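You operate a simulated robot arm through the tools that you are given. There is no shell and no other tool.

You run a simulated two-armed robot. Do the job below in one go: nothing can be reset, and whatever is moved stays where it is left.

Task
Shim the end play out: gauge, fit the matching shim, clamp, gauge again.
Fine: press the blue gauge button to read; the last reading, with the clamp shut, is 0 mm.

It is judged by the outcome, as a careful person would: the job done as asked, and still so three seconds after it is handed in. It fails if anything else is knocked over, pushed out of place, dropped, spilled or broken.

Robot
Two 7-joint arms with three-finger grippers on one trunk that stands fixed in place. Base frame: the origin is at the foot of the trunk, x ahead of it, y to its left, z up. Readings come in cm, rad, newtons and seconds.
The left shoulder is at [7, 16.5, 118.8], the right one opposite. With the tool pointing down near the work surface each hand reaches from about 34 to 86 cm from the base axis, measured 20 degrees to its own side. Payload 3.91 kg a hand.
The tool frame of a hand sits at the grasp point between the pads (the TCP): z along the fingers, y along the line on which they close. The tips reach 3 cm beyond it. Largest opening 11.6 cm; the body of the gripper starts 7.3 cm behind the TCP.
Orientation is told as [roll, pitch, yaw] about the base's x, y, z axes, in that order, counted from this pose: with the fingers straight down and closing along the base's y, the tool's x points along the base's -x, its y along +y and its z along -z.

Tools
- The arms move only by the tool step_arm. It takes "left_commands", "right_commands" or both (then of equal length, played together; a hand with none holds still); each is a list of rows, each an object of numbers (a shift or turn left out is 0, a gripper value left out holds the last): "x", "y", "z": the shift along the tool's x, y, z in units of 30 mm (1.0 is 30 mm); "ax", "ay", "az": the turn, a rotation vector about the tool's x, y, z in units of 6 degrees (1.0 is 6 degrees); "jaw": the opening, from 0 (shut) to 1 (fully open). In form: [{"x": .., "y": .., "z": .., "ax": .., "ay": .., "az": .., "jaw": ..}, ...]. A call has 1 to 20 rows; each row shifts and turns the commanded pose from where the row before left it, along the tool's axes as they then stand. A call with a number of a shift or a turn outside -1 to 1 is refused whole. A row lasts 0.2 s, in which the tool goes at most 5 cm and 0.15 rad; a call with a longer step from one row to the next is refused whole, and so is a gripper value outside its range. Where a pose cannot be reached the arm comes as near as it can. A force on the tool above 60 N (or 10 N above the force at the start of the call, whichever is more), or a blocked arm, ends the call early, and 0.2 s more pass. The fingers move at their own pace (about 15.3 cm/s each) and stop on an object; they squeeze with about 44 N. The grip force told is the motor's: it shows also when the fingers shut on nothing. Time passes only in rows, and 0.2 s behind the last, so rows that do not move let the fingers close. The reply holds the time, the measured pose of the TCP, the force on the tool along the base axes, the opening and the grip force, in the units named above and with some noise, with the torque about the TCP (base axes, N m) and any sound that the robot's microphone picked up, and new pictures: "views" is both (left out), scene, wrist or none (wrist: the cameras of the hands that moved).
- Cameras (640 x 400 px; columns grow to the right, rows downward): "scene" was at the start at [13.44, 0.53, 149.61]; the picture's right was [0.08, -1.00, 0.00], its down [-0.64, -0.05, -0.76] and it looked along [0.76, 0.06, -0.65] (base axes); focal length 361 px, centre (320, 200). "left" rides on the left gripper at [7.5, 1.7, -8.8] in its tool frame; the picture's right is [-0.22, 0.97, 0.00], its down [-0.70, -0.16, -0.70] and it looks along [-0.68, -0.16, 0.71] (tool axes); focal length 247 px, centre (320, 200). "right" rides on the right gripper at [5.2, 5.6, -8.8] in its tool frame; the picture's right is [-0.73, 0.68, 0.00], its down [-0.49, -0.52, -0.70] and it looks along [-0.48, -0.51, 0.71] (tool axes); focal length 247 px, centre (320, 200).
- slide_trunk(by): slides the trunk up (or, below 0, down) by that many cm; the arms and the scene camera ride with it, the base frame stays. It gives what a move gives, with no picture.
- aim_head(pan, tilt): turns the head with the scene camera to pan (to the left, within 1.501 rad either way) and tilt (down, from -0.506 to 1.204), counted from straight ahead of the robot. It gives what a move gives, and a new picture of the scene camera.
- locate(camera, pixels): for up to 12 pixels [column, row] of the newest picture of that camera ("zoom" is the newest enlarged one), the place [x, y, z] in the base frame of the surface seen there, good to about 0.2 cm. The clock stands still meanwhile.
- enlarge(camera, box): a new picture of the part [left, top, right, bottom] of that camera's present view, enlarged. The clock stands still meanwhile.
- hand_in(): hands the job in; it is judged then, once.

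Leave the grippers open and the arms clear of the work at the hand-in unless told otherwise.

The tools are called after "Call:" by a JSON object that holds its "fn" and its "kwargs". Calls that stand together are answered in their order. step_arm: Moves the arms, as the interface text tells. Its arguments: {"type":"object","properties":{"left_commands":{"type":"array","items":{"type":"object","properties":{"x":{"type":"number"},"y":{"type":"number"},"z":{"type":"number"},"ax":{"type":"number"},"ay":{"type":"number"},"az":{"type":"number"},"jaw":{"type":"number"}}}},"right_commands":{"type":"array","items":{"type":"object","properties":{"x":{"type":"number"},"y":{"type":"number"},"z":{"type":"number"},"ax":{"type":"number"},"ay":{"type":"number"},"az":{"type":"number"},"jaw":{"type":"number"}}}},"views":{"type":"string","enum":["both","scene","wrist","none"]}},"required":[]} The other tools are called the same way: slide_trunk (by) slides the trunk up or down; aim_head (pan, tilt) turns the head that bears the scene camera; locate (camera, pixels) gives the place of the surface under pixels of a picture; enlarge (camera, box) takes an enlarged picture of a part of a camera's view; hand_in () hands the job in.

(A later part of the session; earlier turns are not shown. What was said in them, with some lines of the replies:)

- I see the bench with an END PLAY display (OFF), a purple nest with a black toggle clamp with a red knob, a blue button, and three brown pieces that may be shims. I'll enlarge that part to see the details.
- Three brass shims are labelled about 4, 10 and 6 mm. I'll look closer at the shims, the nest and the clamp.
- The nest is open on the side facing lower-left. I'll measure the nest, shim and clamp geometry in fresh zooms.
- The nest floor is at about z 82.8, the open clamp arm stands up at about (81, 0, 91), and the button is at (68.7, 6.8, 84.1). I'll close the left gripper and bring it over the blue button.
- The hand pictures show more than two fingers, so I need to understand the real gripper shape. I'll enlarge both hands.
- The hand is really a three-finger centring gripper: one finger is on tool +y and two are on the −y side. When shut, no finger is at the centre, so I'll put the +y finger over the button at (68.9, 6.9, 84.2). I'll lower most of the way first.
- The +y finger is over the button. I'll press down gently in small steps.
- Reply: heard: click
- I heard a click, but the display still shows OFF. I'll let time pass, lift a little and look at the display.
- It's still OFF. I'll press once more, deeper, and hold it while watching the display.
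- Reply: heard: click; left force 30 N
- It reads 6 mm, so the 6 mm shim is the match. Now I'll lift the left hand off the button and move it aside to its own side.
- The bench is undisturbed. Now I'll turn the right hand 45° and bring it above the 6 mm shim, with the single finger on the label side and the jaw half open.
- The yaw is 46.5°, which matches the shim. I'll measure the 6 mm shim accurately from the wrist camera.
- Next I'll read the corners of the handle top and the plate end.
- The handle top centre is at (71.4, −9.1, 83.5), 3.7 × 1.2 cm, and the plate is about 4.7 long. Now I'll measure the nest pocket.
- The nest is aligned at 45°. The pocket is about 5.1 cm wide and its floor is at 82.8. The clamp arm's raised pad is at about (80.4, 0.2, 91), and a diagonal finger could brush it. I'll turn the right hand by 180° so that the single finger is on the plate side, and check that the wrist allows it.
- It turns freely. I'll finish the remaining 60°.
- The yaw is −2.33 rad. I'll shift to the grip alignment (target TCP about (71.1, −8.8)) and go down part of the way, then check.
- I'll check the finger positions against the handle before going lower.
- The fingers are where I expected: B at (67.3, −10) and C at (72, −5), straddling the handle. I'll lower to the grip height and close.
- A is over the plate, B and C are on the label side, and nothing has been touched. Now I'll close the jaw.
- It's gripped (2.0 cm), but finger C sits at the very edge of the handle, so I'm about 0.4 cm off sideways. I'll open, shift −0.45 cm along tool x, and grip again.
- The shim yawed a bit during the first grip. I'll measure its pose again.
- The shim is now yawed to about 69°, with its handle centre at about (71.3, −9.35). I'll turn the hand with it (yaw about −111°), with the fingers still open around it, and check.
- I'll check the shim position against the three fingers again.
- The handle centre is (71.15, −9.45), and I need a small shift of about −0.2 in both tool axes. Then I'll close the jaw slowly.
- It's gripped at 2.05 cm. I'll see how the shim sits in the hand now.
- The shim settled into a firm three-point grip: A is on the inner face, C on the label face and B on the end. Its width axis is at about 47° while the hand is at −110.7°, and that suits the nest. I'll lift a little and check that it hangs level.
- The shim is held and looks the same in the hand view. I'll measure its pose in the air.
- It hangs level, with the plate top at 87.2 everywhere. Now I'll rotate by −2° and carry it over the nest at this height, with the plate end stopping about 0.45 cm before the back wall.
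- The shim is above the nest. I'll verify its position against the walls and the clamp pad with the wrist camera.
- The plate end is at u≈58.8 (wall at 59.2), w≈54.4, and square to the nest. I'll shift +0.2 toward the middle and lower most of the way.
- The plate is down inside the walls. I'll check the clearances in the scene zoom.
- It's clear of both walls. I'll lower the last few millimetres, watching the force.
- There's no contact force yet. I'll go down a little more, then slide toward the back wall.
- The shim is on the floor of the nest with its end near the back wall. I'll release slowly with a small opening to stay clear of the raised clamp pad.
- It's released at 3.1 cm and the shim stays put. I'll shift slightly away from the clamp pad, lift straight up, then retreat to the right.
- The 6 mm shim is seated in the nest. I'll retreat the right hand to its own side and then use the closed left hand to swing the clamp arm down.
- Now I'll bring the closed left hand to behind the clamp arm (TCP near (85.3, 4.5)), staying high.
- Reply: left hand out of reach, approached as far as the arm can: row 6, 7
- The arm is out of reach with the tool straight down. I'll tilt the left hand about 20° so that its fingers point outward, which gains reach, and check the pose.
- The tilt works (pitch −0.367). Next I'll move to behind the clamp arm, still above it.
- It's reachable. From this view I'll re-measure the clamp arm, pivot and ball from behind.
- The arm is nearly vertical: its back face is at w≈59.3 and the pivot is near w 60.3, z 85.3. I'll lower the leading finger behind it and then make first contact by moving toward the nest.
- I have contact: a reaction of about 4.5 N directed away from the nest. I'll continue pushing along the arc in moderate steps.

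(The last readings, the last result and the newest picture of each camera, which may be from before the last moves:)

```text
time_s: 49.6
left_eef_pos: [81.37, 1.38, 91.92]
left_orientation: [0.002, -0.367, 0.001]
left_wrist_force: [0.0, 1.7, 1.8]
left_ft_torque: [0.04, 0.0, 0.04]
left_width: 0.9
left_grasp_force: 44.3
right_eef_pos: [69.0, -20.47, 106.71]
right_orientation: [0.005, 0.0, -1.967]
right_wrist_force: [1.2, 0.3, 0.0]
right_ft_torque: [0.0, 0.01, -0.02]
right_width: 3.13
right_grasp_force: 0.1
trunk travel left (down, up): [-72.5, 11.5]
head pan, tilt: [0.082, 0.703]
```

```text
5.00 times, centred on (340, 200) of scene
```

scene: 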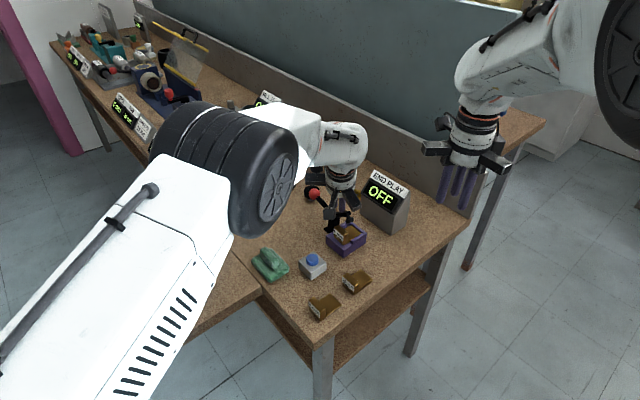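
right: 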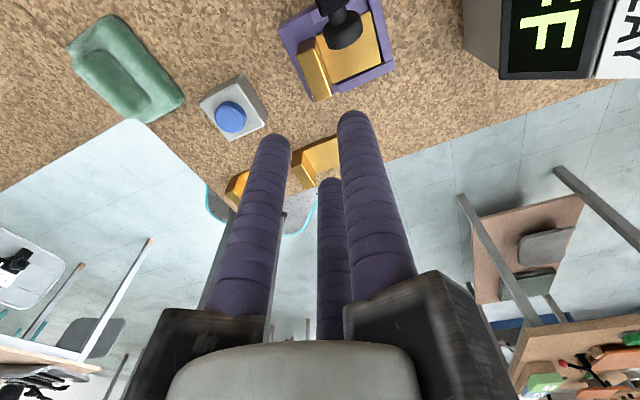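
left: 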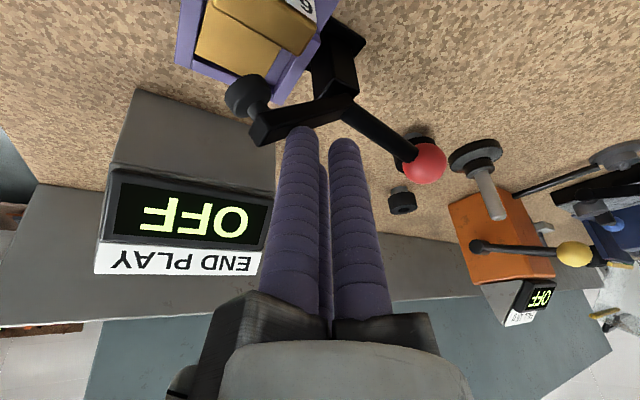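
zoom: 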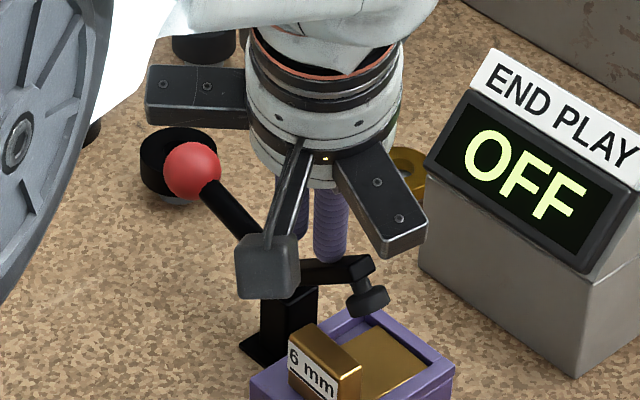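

The arm is swinging down and the ball is rising, all clear. I'll continue along the arc.

Call:
{"fn": "step_arm", "kwargs": {"left_commands": [{"x": 0.157, "y": -0.124, "z": 0.065}, {"x": 0.157, "y": -0.124, "z": 0.065}, {"x": 0.142, "y": -0.095, "z": 0.106}, {"x": 0.142, "y": -0.095, "z": 0.106}, {}]}}

Call:
{"fn": "enlarge", "kwargs": {"camera": "scene", "box": [300, 160, 380, 240]}}

```text
time_s: 50.8
left_eef_pos: [80.21, 0.02, 90.52]
left_orientation: [0.0, -0.366, 0.0]
left_wrist_force: [0.7, -0.3, 0.0]
left_ft_torque: [0.02, 0.01, 0.02]
left_width: 0.87
left_grasp_force: 44.0
right_eef_pos: [69.08, -20.51, 106.58]
right_orientation: [0.0, 0.0, -1.967]
right_wrist_force: [-0.1, 0.1, 0.2]
right_ft_torque: [0.01, 0.0, 0.03]
right_width: 3.15
right_grasp_force: 0.1
trunk travel left (down, up): [-72.5, 11.5]
head pan, tilt: [0.082, 0.703]
```

scene: 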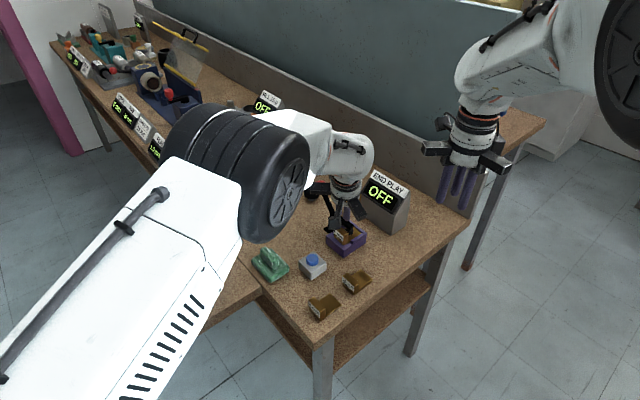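
left: 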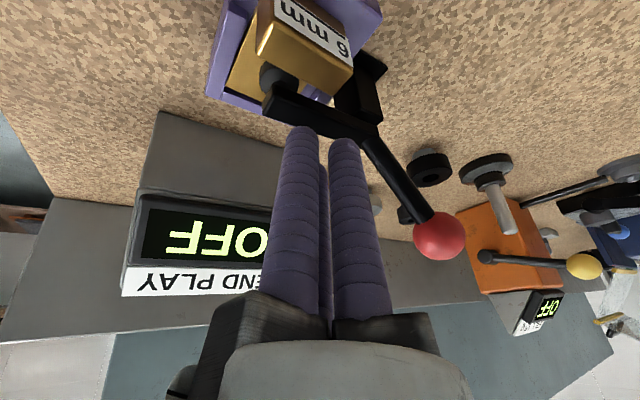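

```text
5.00 times, centred on (340, 200) of scene
```

zoom: 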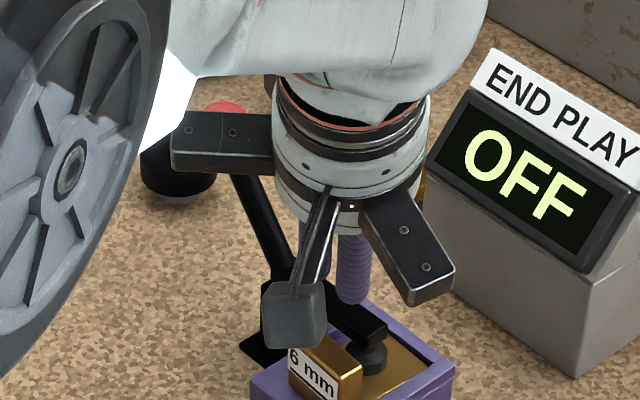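

The arm has dropped with its pad on the shim plate, and my finger no longer feels force. I'll press straight down in small steps to confirm that it's fully shut.

Call:
{"fn": "step_arm", "kwargs": {"left_commands": [{"x": 0.048, "z": 0.124}, {"x": 0.048, "z": 0.124}, {"x": 0.048, "z": 0.124}, {"x": 0.024, "z": 0.062}, {}]}}

Call:
{"fn": "enlarge", "kwargs": {"camera": "scene", "box": [300, 160, 380, 240]}}

```text
time_s: 52.0
left_eef_pos: [80.16, 0.09, 89.47]
left_orientation: [-0.001, -0.371, 0.002]
left_wrist_force: [1.3, 1.4, 18.3]
left_ft_torque: [-0.08, -0.05, -0.17]
left_width: 0.9
left_grasp_force: 44.4
right_eef_pos: [68.98, -20.52, 106.76]
right_orientation: [0.005, 0.0, -1.967]
right_wrist_force: [-0.2, 0.4, 0.3]
right_ft_torque: [0.01, -0.01, 0.0]
right_width: 3.13
right_grasp_force: 0.0
trunk travel left (down, up): [-72.5, 11.5]
head pan, tilt: [0.082, 0.703]
```

scene: 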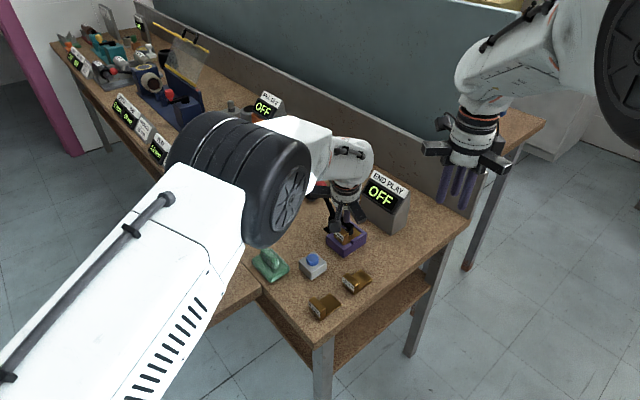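
left: 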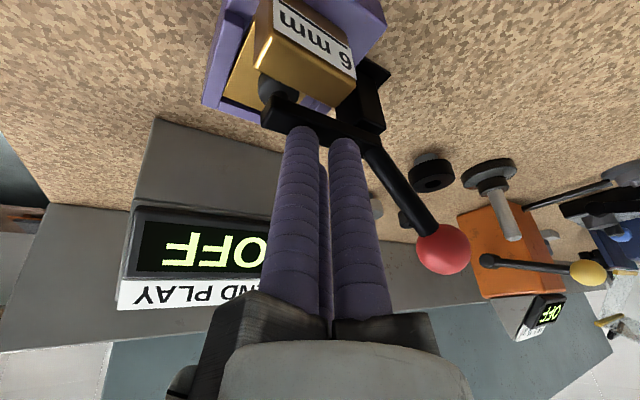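

```text
5.00 times, centred on (340, 200) of scene
```

zoom: 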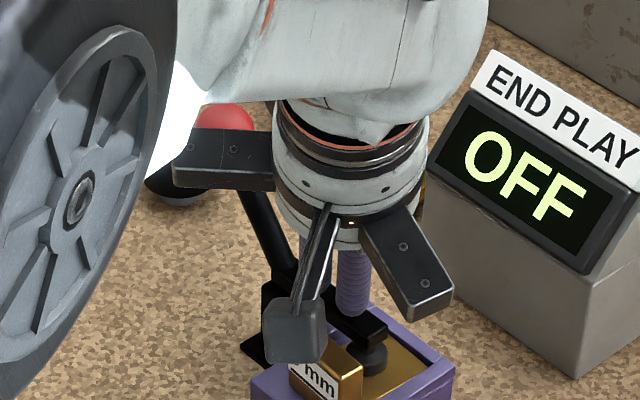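

It's firmly shut: 18 N of resistance with the pad on the plate. I'll lift the left hand straight up and level it.

Call:
{"fn": "step_arm", "kwargs": {"left_commands": [{"x": -0.12, "z": -0.311}, {"x": -0.24, "z": -0.622}, {"x": -0.24, "z": -0.622}, {"x": -0.12, "z": -0.311}, {"ay": 1}, {"ay": 1}, {"ay": 1}, {"ay": 0.52}, {}]}}

Call:
{"fn": "enlarge", "kwargs": {"camera": "scene", "box": [300, 160, 380, 260]}}

```text
time_s: 54.0
left_eef_pos: [79.63, 0.9, 94.99]
left_orientation: [0.001, 0.002, 0.002]
left_wrist_force: [-0.1, 0.0, -0.6]
left_ft_torque: [-0.02, -0.02, 0.01]
left_width: 0.9
left_grasp_force: 44.4
left hand out of reach, approached as far as the arm can: row 8
right_eef_pos: [69.0, -20.51, 106.72]
right_orientation: [0.001, -0.002, -1.968]
right_wrist_force: [-0.8, -0.1, -0.6]
right_ft_torque: [0.02, -0.01, -0.01]
right_width: 3.14
right_grasp_force: 0.1
trunk travel left (down, up): [-72.5, 11.5]
head pan, tilt: [0.082, 0.703]
```

scene: 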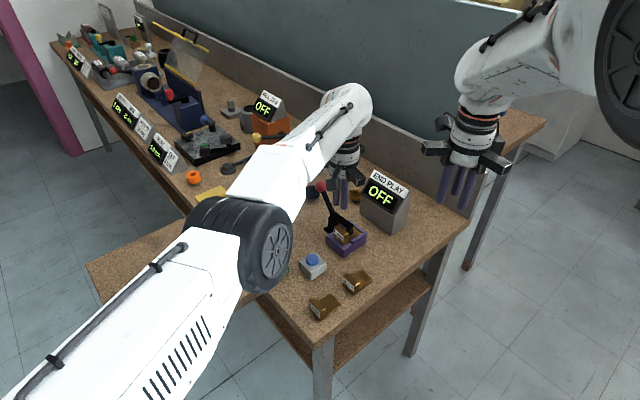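
left: 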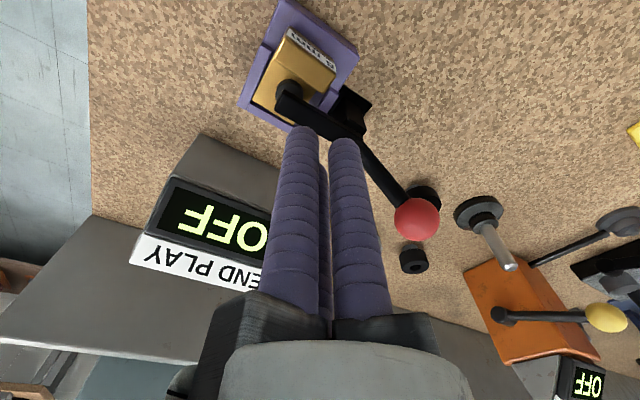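

```text
4.00 times, centred on (340, 210) of scene
```

zoom: 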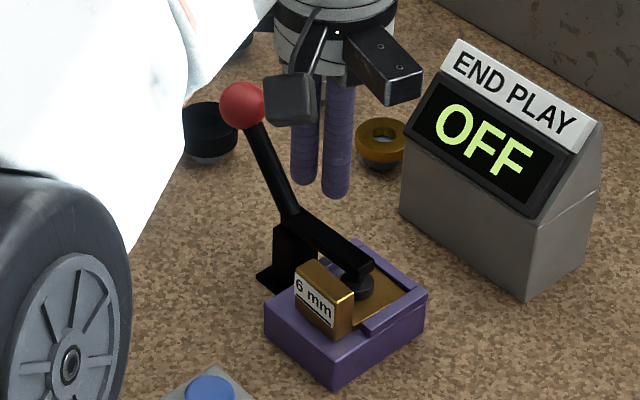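

The clamp is shut with its pad on the 6 mm plate. I'll move the left hand back over the blue button.

Call:
{"fn": "step_arm", "kwargs": {"left_commands": [{"x": 0.892, "y": 0.404}, {"x": 0.892, "y": 0.404, "z": 0.2}, {"x": 0.892, "y": 0.404, "z": 0.5}, {"x": 0.892, "y": 0.404, "z": 0.6}, {}, {}]}}

Call:
{"fn": "enlarge", "kwargs": {"camera": "left", "box": [220, 40, 440, 240]}}

Call:
{"fn": "enlarge", "kwargs": {"camera": "scene", "box": [270, 160, 430, 290]}}

```text
time_s: 55.4
left_eef_pos: [79.54, 2.0, 90.72]
left_orientation: [0.0, 0.003, 0.0]
left_wrist_force: [0.6, 1.0, 0.1]
left_ft_torque: [0.0, 0.01, 0.03]
left_width: 0.92
left_grasp_force: 43.9
left hand out of reach, approached as far as the arm can: row 1, 2, 3, 4
right_eef_pos: [69.06, -20.45, 106.62]
right_orientation: [0.0, -0.001, -1.968]
right_wrist_force: [-0.7, 0.9, 0.4]
right_ft_torque: [0.02, -0.01, 0.0]
right_width: 3.14
right_grasp_force: 0.1
trunk travel left (down, up): [-72.5, 11.5]
head pan, tilt: [0.082, 0.703]
```

scene: 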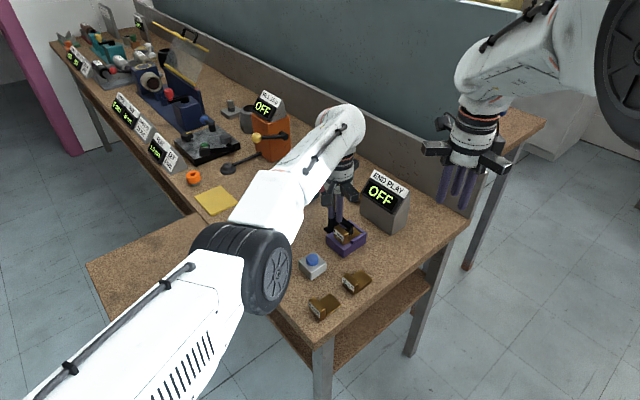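
left: 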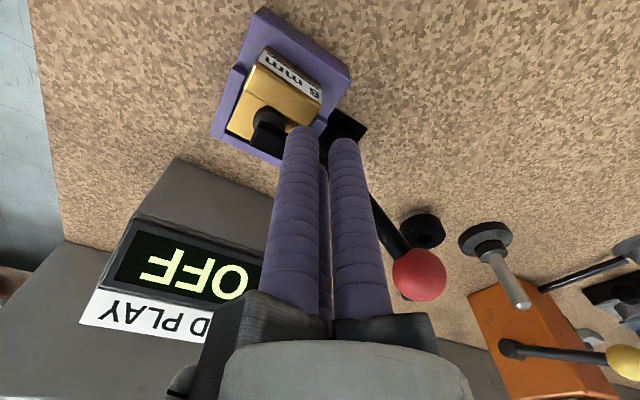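

```text
2.00 times, centred on (330, 140) of left
```

zoom: 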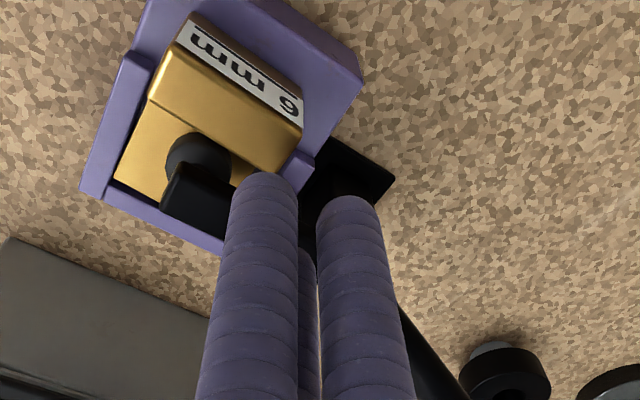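

```text
3.08 times, centred on (350, 225) of scene
```

zoom: 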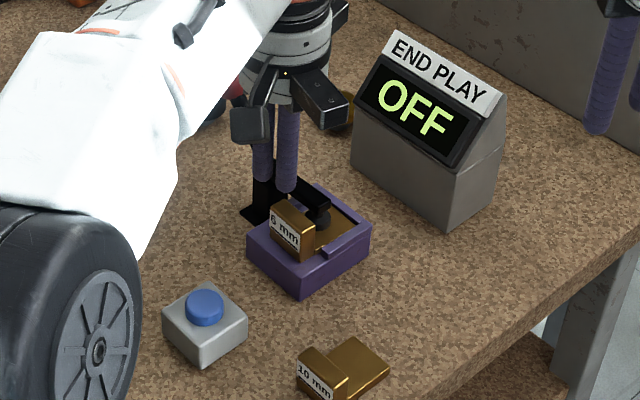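

The stretched arm didn't follow the retreat, and the fingers are now low near the clamp. I'll go straight up first, then pull back in small steps.

Call:
{"fn": "step_arm", "kwargs": {"left_commands": [{"z": -0.5}, {"z": -0.5}, {"z": -0.3, "x": 0.2}, {"x": 0.3}, {}], "views": "scene"}}

```text
time_s: 56.6
left_eef_pos: [79.57, 1.46, 94.76]
left_orientation: [0.0, 0.002, 0.001]
left_wrist_force: [-1.0, 0.7, -0.2]
left_ft_torque: [-0.03, 0.01, -0.01]
left_width: 0.9
left_grasp_force: 43.8
left hand out of reach, approached as far as the arm can: row 3, 4
right_eef_pos: [68.97, -20.46, 106.71]
right_orientation: [0.001, -0.001, -1.968]
right_wrist_force: [0.3, -1.0, -0.2]
right_ft_torque: [-0.01, -0.01, -0.02]
right_width: 3.13
right_grasp_force: 0.0
trunk travel left (down, up): [-72.5, 11.5]
head pan, tilt: [0.082, 0.703]
```

scene: 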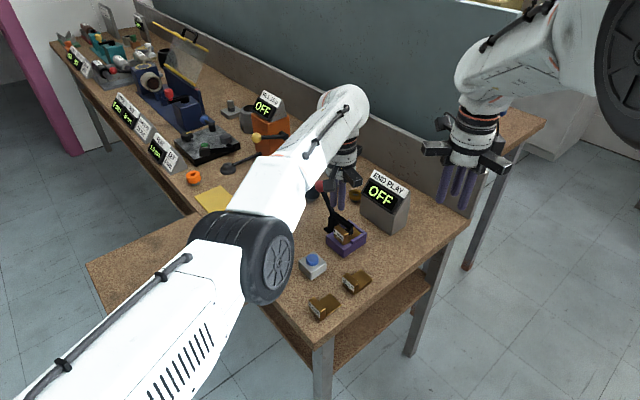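

The straight-arm singularity blocks the radial move. Tilting got me out before, so I'll tilt the hand again (fingers outward) and pull back.

Call:
{"fn": "step_arm", "kwargs": {"left_commands": [{"z": -0.4}, {"ay": -1}, {"ay": -1}, {"ay": -1}, {"x": 0.3}, {"x": 0.5}, {}], "views": "scene"}}

```text
time_s: 58.2
left_eef_pos: [85.68, -0.96, 95.42]
left_orientation: [0.0, -0.31, 0.0]
left_wrist_force: [0.1, 1.0, -0.4]
left_ft_torque: [-0.02, -0.01, -0.01]
left_width: 0.88
left_grasp_force: 44.3
left hand out of reach, approached as far as the arm can: row 2, 3, 4, 5, 6
right_eef_pos: [68.93, -20.56, 106.64]
right_orientation: [0.002, -0.001, -1.968]
right_wrist_force: [-0.8, -0.3, -0.3]
right_ft_torque: [-0.02, 0.0, 0.0]
right_width: 3.14
right_grasp_force: 0.1
trunk travel left (down, up): [-72.5, 11.5]
head pan, tilt: [0.082, 0.703]
```

scene: 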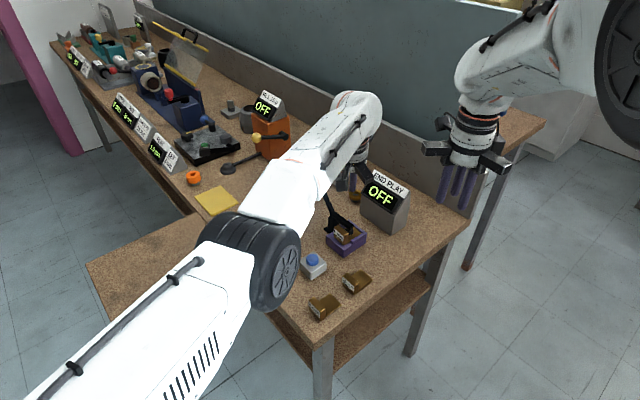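

The arm is still stretched and the hand moved outward, though still above everything (tips at about 92.5). I'll try an upward and inward move from here, in gentle steps.

Call:
{"fn": "step_arm", "kwargs": {"left_commands": [{"x": -0.1, "z": -0.5}, {"x": 0.3, "z": -0.6}, {"x": 0.5, "z": -0.6}, {"x": 0.5, "z": -0.4}, {}], "views": "scene"}}

```text
time_s: 59.4
left_eef_pos: [85.02, -2.77, 100.57]
left_orientation: [0.0, -0.308, 0.002]
left_wrist_force: [1.0, -0.3, -0.3]
left_ft_torque: [-0.03, -0.04, -0.01]
left_width: 0.9
left_grasp_force: 43.9
left hand out of reach, approached as far as the arm can: row 2, 3, 4
right_eef_pos: [69.03, -20.65, 106.56]
right_orientation: [-0.001, 0.0, -1.968]
right_wrist_force: [0.4, 0.3, 0.0]
right_ft_torque: [0.0, -0.02, 0.03]
right_width: 3.14
right_grasp_force: 0.2
trunk travel left (down, up): [-72.5, 11.5]
head pan, tilt: [0.082, 0.703]
```

scene: 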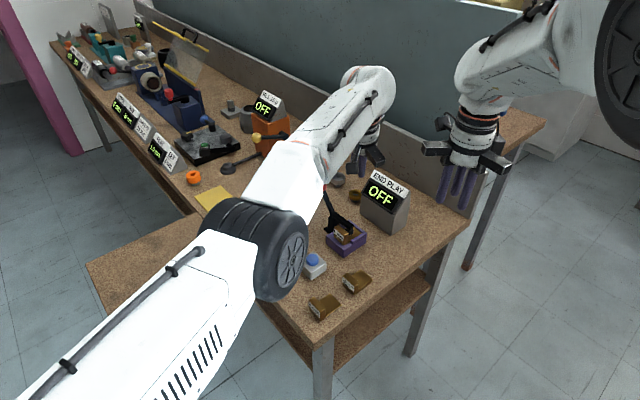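

The hand only slides along the maximum-reach sphere. I'll move sideways to the left at this safe height, slightly outward, and then pull in, which worked earlier.

Call:
{"fn": "step_arm", "kwargs": {"left_commands": [{"y": 0.8, "z": -0.3}, {"y": 0.8, "x": -0.1}, {"y": 0.8, "x": -0.1}, {"y": 0.8, "x": -0.1}, {}], "views": "scene"}}

```text
time_s: 60.6
left_eef_pos: [87.76, 6.32, 101.66]
left_orientation: [0.0, -0.31, 0.0]
left_wrist_force: [-0.6, 0.3, -0.6]
left_ft_torque: [0.05, 0.03, -0.01]
left_width: 0.89
left_grasp_force: 43.8
left hand out of reach, approached as far as the arm can: row 1, 2, 4
right_eef_pos: [68.99, -20.59, 106.57]
right_orientation: [-0.001, 0.0, -1.966]
right_wrist_force: [-0.1, -0.3, 0.6]
right_ft_torque: [0.0, -0.02, 0.02]
right_width: 3.12
right_grasp_force: 0.1
trunk travel left (down, up): [-72.5, 11.5]
head pan, tilt: [0.082, 0.703]
```

scene: 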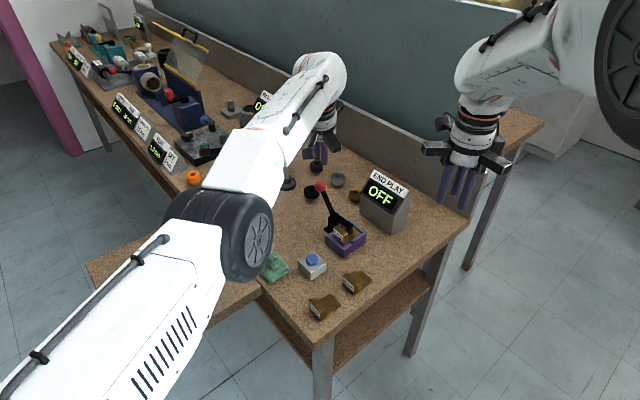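

It slid left and is above the free area. I'll try pulling inward now.

Call:
{"fn": "step_arm", "kwargs": {"left_commands": [{"x": 0.6, "z": -0.2}, {"x": 0.6, "z": -0.2}, {"x": 0.6, "z": -0.2}, {}], "views": "scene"}}

```text
time_s: 61.6
left_eef_pos: [87.41, 5.17, 102.27]
left_orientation: [0.001, -0.311, 0.002]
left_wrist_force: [1.2, -1.4, 0.1]
left_ft_torque: [0.01, 0.0, 0.01]
left_width: 0.89
left_grasp_force: 43.9
left hand out of reach, approached as far as the arm can: row 1, 2, 3
right_eef_pos: [69.09, -20.43, 106.64]
right_orientation: [0.001, 0.001, -1.967]
right_wrist_force: [-0.2, 0.1, 0.2]
right_ft_torque: [-0.01, 0.01, 0.0]
right_width: 3.12
right_grasp_force: 0.1
trunk travel left (down, up): [-72.5, 11.5]
head pan, tilt: [0.082, 0.703]
```

scene: 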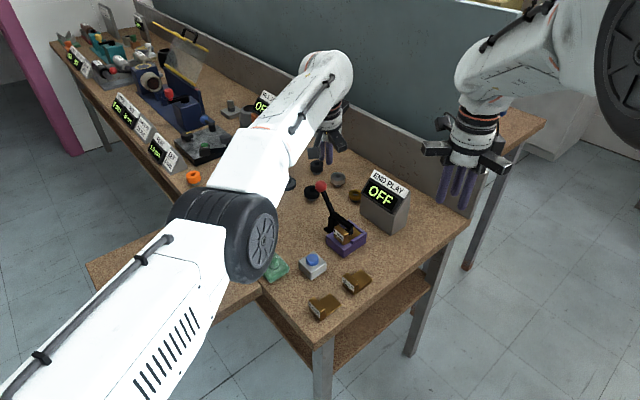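

It's still stuck on the reach limit. I'll try to straighten the elbow fully outward and then pull inward in one call.

Call:
{"fn": "step_arm", "kwargs": {"left_commands": [{"x": -0.5, "z": 0.2}, {"x": -0.5, "z": 0.2}, {}, {"x": 0.9, "z": -0.3}, {"x": 0.9, "z": -0.3}, {"x": 0.9, "z": -0.3}, {}], "views": "scene"}}

```text
time_s: 63.2
left_eef_pos: [86.99, 3.4, 102.92]
left_orientation: [0.001, -0.309, 0.002]
left_wrist_force: [0.9, -0.9, 0.5]
left_ft_torque: [0.02, 0.01, -0.01]
left_width: 0.92
left_grasp_force: 43.8
left hand out of reach, approached as far as the arm can: row 1, 2, 4, 5, 6
right_eef_pos: [69.05, -20.46, 106.65]
right_orientation: [0.0, 0.001, -1.969]
right_wrist_force: [-0.4, -0.4, 0.1]
right_ft_torque: [-0.01, 0.0, -0.02]
right_width: 3.11
right_grasp_force: 0.0
trunk travel left (down, up): [-72.5, 11.5]
head pan, tilt: [0.082, 0.703]
```

scene: 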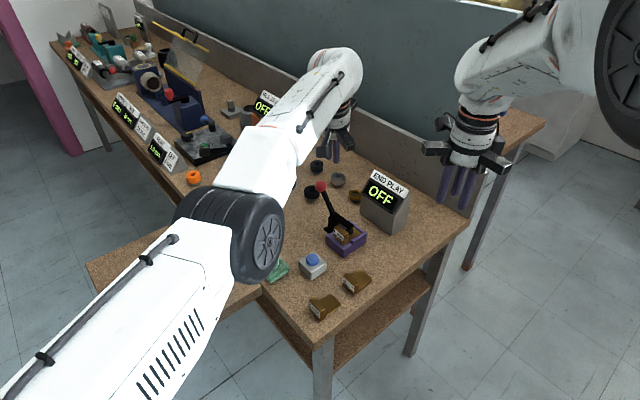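

Still stuck. I'll try one longer inward pull straight toward the shoulder. The space at this height is free.

Call:
{"fn": "step_arm", "kwargs": {"left_commands": [{"x": 0.9, "y": 0.15, "z": -0.3}, {"x": 0.9, "y": 0.15, "z": -0.3}, {"x": 0.9, "y": 0.15, "z": -0.3}, {"x": 0.9, "y": 0.15, "z": -0.3}, {"x": 0.9, "y": 0.15, "z": -0.3}, {"x": 0.9, "y": 0.15, "z": -0.3}, {"x": 0.9, "y": 0.15, "z": -0.3}, {}, {}], "views": "scene"}}

```text
time_s: 65.2
left_eef_pos: [86.61, 2.45, 103.7]
left_orientation: [0.0, -0.31, -0.001]
left_wrist_force: [0.3, 0.1, 0.8]
left_ft_torque: [-0.02, 0.02, -0.02]
left_width: 0.89
left_grasp_force: 43.8
left hand out of reach, approached as far as the arm can: row 1, 2, 3, 4, 5, 6, 7
right_eef_pos: [69.06, -20.56, 106.62]
right_orientation: [-0.001, 0.0, -1.967]
right_wrist_force: [-0.2, 0.4, 0.1]
right_ft_torque: [-0.04, -0.01, -0.03]
right_width: 3.14
right_grasp_force: 0.0
trunk travel left (down, up): [-72.5, 11.5]
head pan, tilt: [0.082, 0.703]
```

scene: 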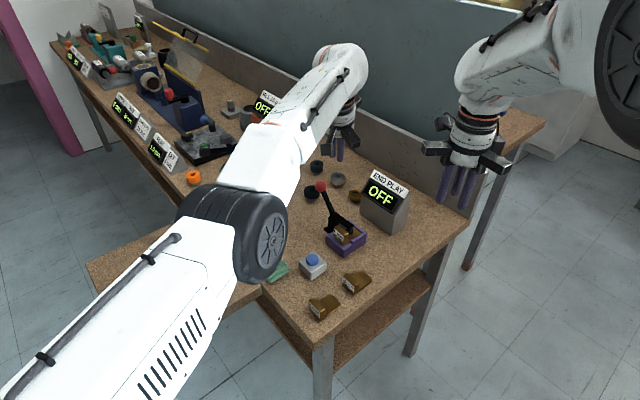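

Next I'll test a purely vertical downward move of a few cm (tips stay above 97) to see whether the elbow unlocks.

Call:
{"fn": "step_arm", "kwargs": {"left_commands": [{"x": 0.09, "z": 0.286}, {"x": 0.09, "z": 0.286}, {"x": 0.09, "z": 0.286}, {"x": 0.09, "z": 0.286}, {}], "views": "none"}}

```text
time_s: 66.4
left_eef_pos: [86.8, 2.37, 100.0]
left_orientation: [0.0, -0.311, 0.0]
left_wrist_force: [0.5, 0.0, 0.1]
left_ft_torque: [0.01, 0.0, 0.02]
left_width: 0.9
left_grasp_force: 44.3
left hand out of reach, approached as far as the arm can: row 2
right_eef_pos: [69.03, -20.54, 106.65]
right_orientation: [0.002, -0.001, -1.966]
right_wrist_force: [-1.0, 1.2, 0.4]
right_ft_torque: [0.0, 0.01, 0.01]
right_width: 3.14
right_grasp_force: 0.0
trunk travel left (down, up): [-72.5, 11.5]
head pan, tilt: [0.082, 0.703]
```

Mostly reachable now. I'll try many small inward steps.

Call:
{"fn": "step_arm", "kwargs": {"left_commands": [{"x": 0.05, "z": 0.05}, {"x": 0.05, "z": 0.05}, {"x": 0.05, "z": 0.0}, {"x": 0.07, "z": 0.0}, {"x": 0.1, "z": 0.0}, {"x": 0.12, "z": -0.03}, {"x": 0.15, "z": -0.04}, {"x": 0.2, "z": -0.06}, {"x": 0.3, "z": -0.1}, {"x": 0.3, "z": -0.1}, {}], "views": "none"}}

```text
time_s: 68.8
left_eef_pos: [86.54, 1.29, 99.54]
left_orientation: [0.001, -0.309, -0.001]
left_wrist_force: [-0.5, 0.3, -0.3]
left_ft_torque: [0.01, 0.0, 0.01]
left_width: 0.93
left_grasp_force: 44.4
left hand out of reach, approached as far as the arm can: row 3, 5, 6, 7, 8, 9, 10
right_eef_pos: [68.98, -20.46, 106.62]
right_orientation: [0.0, 0.0, -1.966]
right_wrist_force: [0.4, 0.1, 0.2]
right_ft_torque: [-0.01, 0.02, -0.02]
right_width: 3.11
right_grasp_force: 0.1
trunk travel left (down, up): [-72.5, 11.5]
head pan, tilt: [0.082, 0.703]
```

The elbow seems to sit just past straight. I'll swing up high, come down while reaching outward so that it passes through straight, and then pull in.

Call:
{"fn": "step_arm", "kwargs": {"left_commands": [{"x": -0.244, "z": -0.76}, {"x": -0.244, "z": -0.76}, {"x": -0.244, "z": -0.76}, {"x": -0.244, "z": -0.76}, {"x": -0.244, "z": -0.76}, {"x": -0.244, "z": -0.76}, {}, {"x": -0.063, "z": 0.85}, {"x": -0.063, "z": 0.85}, {"x": -0.063, "z": 0.85}, {"x": -0.063, "z": 0.85}, {"x": -0.063, "z": 0.85}, {"x": 0.5, "z": -0.1}, {"x": 0.5, "z": -0.1}, {"x": 0.5, "z": -0.1}, {}], "views": "scene"}}

```text
time_s: 72.2
left_eef_pos: [87.26, 4.34, 101.41]
left_orientation: [0.0, -0.31, -0.002]
left_wrist_force: [0.5, 0.6, 0.6]
left_ft_torque: [-0.02, 0.02, 0.04]
left_width: 0.91
left_grasp_force: 44.7
left hand out of reach, approached as far as the arm can: row 3, 4, 6, 8, 9, 10, 11, 12, 13, 14, 15
right_eef_pos: [69.03, -20.4, 106.65]
right_orientation: [0.0, -0.001, -1.966]
right_wrist_force: [-0.2, -0.2, 0.3]
right_ft_torque: [-0.01, 0.0, 0.01]
right_width: 3.12
right_grasp_force: 0.1
trunk travel left (down, up): [-72.5, 11.5]
head pan, tilt: [0.082, 0.703]
```

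scene: 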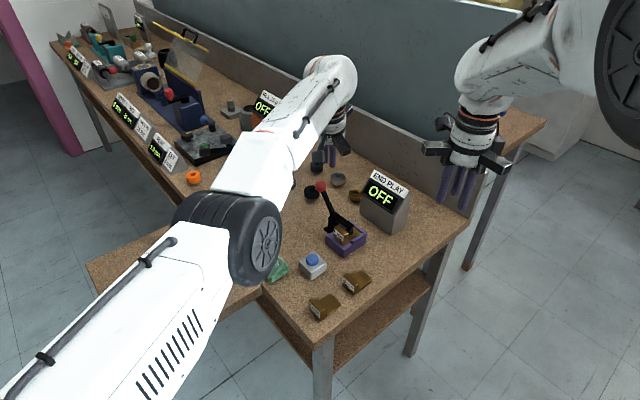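

I'll try the opposite sense: swing upward while reaching outward, then pull in within the same call.

Call:
{"fn": "step_arm", "kwargs": {"left_commands": [{"x": -0.57, "z": -0.69}, {"x": -0.57, "z": -0.69}, {"x": -0.57, "z": -0.69}, {"x": -0.57, "z": -0.69}, {"x": -0.57, "z": -0.69}, {"x": 0.9, "z": -0.5}, {"x": 0.9, "z": -0.5}, {"x": 0.9, "z": -0.5}, {"x": 0.9, "z": -0.3}, {"x": 0.9, "z": -0.3}, {"x": 0.9, "z": -0.3}, {}], "views": "scene"}}

```text
time_s: 74.8
left_eef_pos: [69.4, 8.5, 115.14]
left_orientation: [0.001, -0.313, 0.002]
left_wrist_force: [0.6, 0.0, 0.2]
left_ft_torque: [0.01, 0.01, 0.01]
left_width: 0.9
left_grasp_force: 43.7
left hand out of reach, approached as far as the arm can: row 1, 2, 3, 4, 5
right_eef_pos: [69.09, -20.45, 106.65]
right_orientation: [0.0, -0.001, -1.967]
right_wrist_force: [0.4, -0.2, 0.0]
right_ft_torque: [0.02, 0.01, 0.02]
right_width: 3.11
right_grasp_force: 0.1
trunk travel left (down, up): [-72.5, 11.5]
head pan, tilt: [0.082, 0.703]
```

scene: 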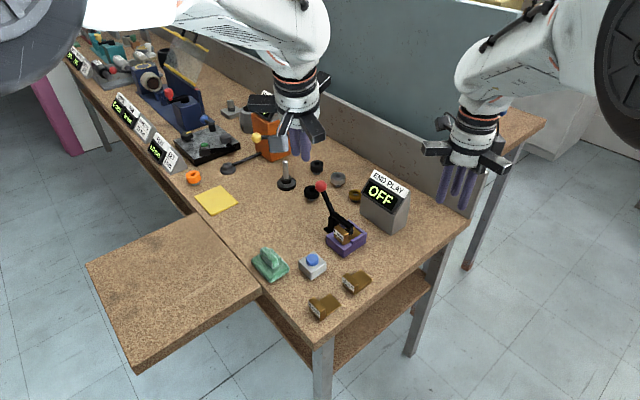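

It's free now, with the elbow bent normally. I'll level the hand and bring it down above the button.

Call:
{"fn": "step_arm", "kwargs": {"left_commands": [{"ay": 1}, {"ay": 1}, {"ay": 0.98}, {"x": 0.16, "y": -0.45, "z": 0.7}, {"y": -0.45, "z": 0.8}, {"z": 0.9}, {"z": 0.9}, {"z": 0.9}, {"z": 0.9}, {"z": 0.9}, {"z": 0.9}, {}, {}]}}

Call:
{"fn": "enlarge", "kwargs": {"camera": "left", "box": [220, 40, 440, 240]}}

Call:
{"fn": "enlarge", "kwargs": {"camera": "scene", "box": [270, 160, 430, 290]}}

```text
time_s: 77.6
left_eef_pos: [68.7, 5.95, 94.34]
left_orientation: [0.0, 0.0, 0.001]
left_wrist_force: [0.1, -0.7, -0.2]
left_ft_torque: [0.02, -0.02, -0.01]
left_width: 0.92
left_grasp_force: 44.2
right_eef_pos: [69.1, -20.47, 106.74]
right_orientation: [-0.001, 0.0, -1.965]
right_wrist_force: [0.3, 0.4, 0.4]
right_ft_torque: [0.0, 0.02, -0.01]
right_width: 3.13
right_grasp_force: 0.1
trunk travel left (down, up): [-72.5, 11.5]
head pan, tilt: [0.082, 0.703]
```

scene: 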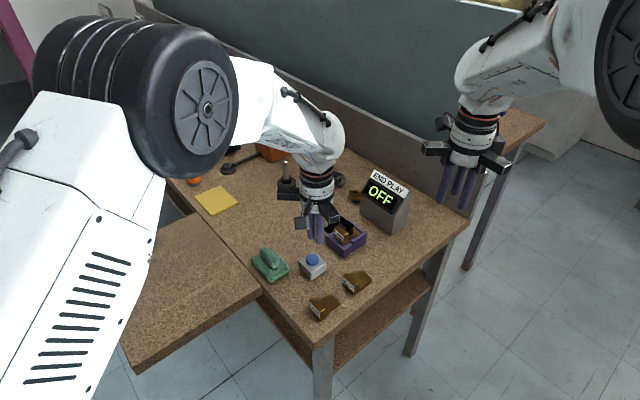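
left: 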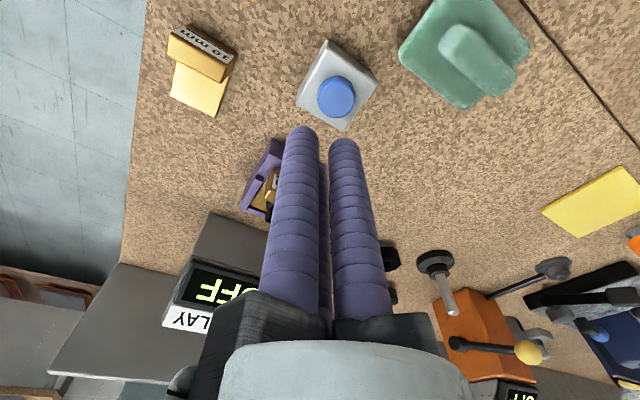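

```text
2.00 times, centred on (330, 140) of left
```

zoom: 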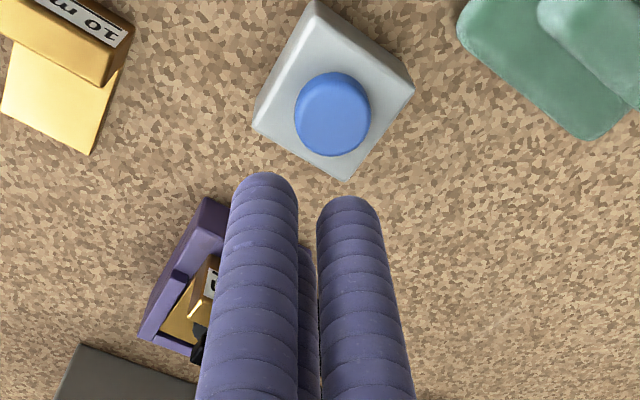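

```text
3.08 times, centred on (350, 225) of scene
```

zoom: 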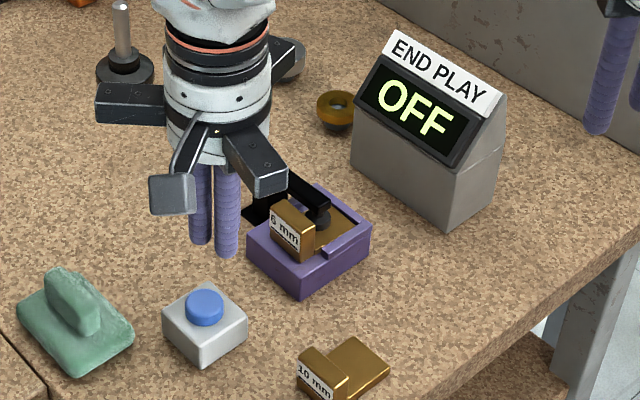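

The hand is lined up over the button and the clamp is shut. I'll press as before, to about z 86.3, and hold.

Call:
{"fn": "step_arm", "kwargs": {"left_commands": [{"x": -0.06, "y": -0.06, "z": 0.8}, {"z": 0.8}, {"z": 0.6}, {"z": 0.2}, {"z": 0.12}, {"z": 0.1}, {"z": 0.06}, {}, {}], "views": "scene"}}

Call:
{"fn": "enlarge", "kwargs": {"camera": "scene", "box": [270, 160, 430, 290]}}

```text
time_s: 79.6
left_eef_pos: [68.92, 5.56, 86.6]
left_orientation: [0.002, -0.001, 0.0]
left_wrist_force: [-0.7, -1.8, 9.8]
left_ft_torque: [0.05, 0.01, 0.02]
left_width: 0.9
left_grasp_force: 44.1
right_eef_pos: [68.87, -20.61, 106.75]
right_orientation: [0.002, 0.003, -1.969]
right_wrist_force: [0.0, -0.3, 0.8]
right_ft_torque: [-0.01, 0.03, -0.02]
right_width: 3.13
right_grasp_force: 0.0
trunk travel left (down, up): [-72.5, 11.5]
head pan, tilt: [0.082, 0.703]
heard: click
```

scene: 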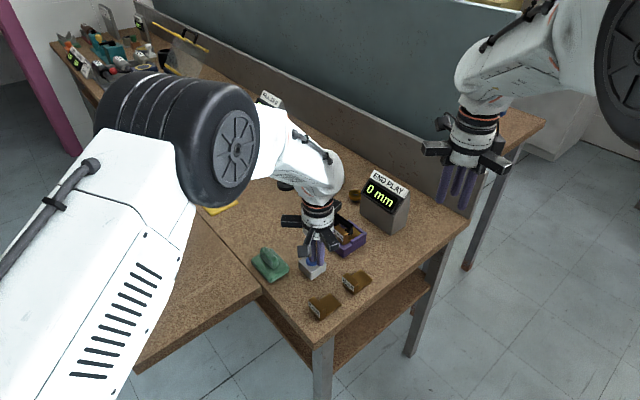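

```text
3.08 times, centred on (350, 225) of scene
```

zoom: 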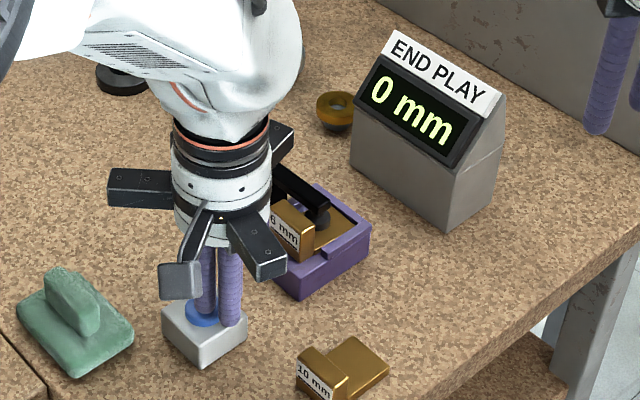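

The display reads 0 mm with the clamp shut. Now I'll lift the left hand off and retreat to its side, then open both grippers.

Call:
{"fn": "step_arm", "kwargs": {"left_commands": [{"z": -0.4}, {"z": -0.9}, {"z": -0.9}, {"z": -0.9}, {"z": -0.9, "y": 0.5}, {"z": -0.9, "y": 0.9}, {"z": -0.6, "y": 0.9, "x": 0.3}, {"z": -0.6, "y": 0.9, "x": 0.3}, {"z": -0.6, "y": 0.9, "x": 0.3}, {"z": -0.6, "y": 0.9, "x": 0.3}, {"y": 0.9, "x": 0.3}, {"y": 0.9}, {"y": 0.9}, {"jaw": 1}, {}, {}], "right_commands": [{}, {}, {}, {}, {}, {}, {"z": -0.4}, {"z": -0.4}, {"z": -0.4}, {}, {}, {}, {}, {"jaw": 1}, {}, {}]}}

Call:
{"fn": "enlarge", "kwargs": {"camera": "scene", "box": [240, 150, 440, 330]}}

```text
time_s: 83.0
left_eef_pos: [64.45, 29.13, 108.22]
left_orientation: [0.001, 0.0, 0.002]
left_wrist_force: [-0.5, 0.6, 0.3]
left_ft_torque: [0.01, -0.03, -0.01]
left_width: 11.58
left_grasp_force: 0.1
right_eef_pos: [68.92, -20.58, 110.32]
right_orientation: [0.002, 0.002, -1.967]
right_wrist_force: [0.2, -0.7, 0.0]
right_ft_torque: [-0.01, 0.03, -0.03]
right_width: 11.59
right_grasp_force: 0.0
trunk travel left (down, up): [-72.5, 11.5]
head pan, tilt: [0.082, 0.703]
```

scene: 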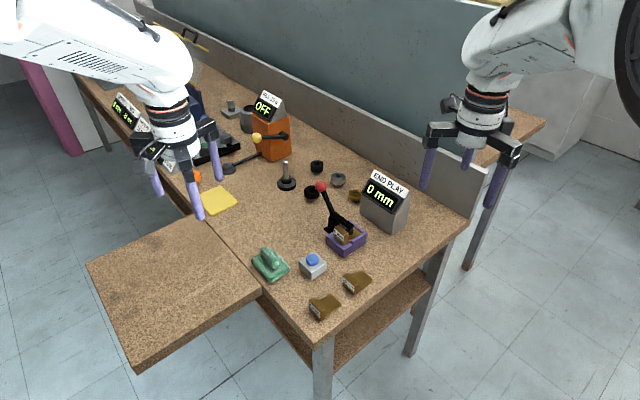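
right: 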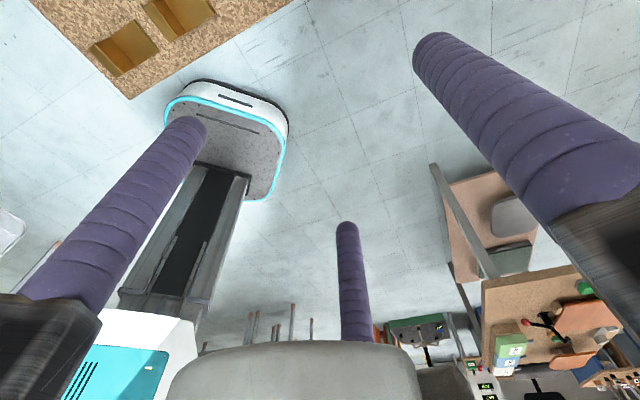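
left: 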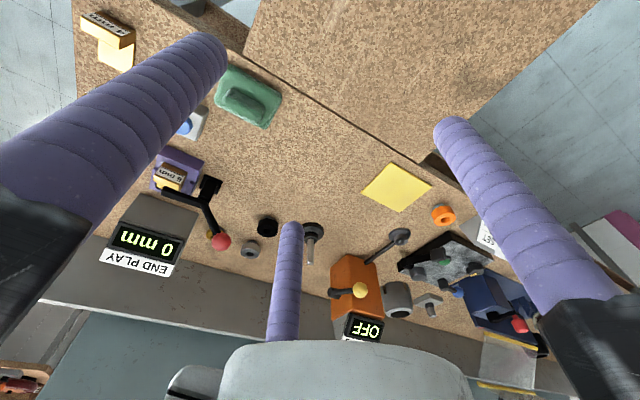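

```text
2.22 times, centred on (340, 240) of scene
```

zoom: 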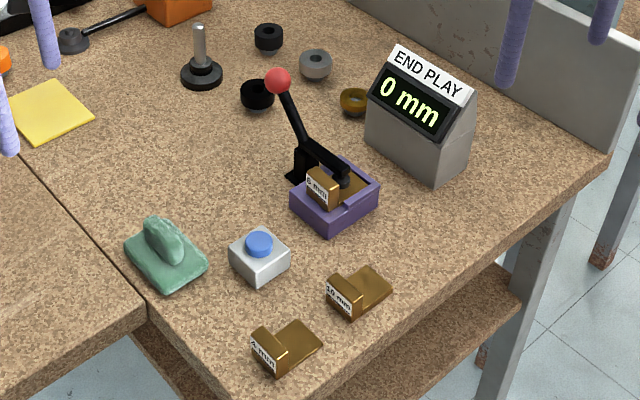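

The job is done: the 6 mm shim is clamped, the display reads 0 mm, and the other shims and parts are where they were. Both grippers are open and clear, so I'm handing in.

Call:
{"fn": "hand_in", "kwargs": {}}

```text
The job is handed in.
```

The end play is shimmed out: the last gauge reading, taken with the clamp shut, was 0 mm.

- **First gauge:** the display stayed OFF after the first press of the blue button. A second, firmer press read 6 mm.
- **Shim:** the 6 mm shim is in the nest, against or very close to the back wall. It turned about 22° in the fingers on the first grip, so I released it and gripped it again before lifting.
- **Clamp:** it is shut with its pad on the shim plate, and it held against about 18 N of downward push.
- **Left arm:** after closing the clamp it locked at full stretch and took several moves to free, all of them above the bench. The final pictures show nothing else moved.

At hand-in both grippers were open and both arms were clear of the work.
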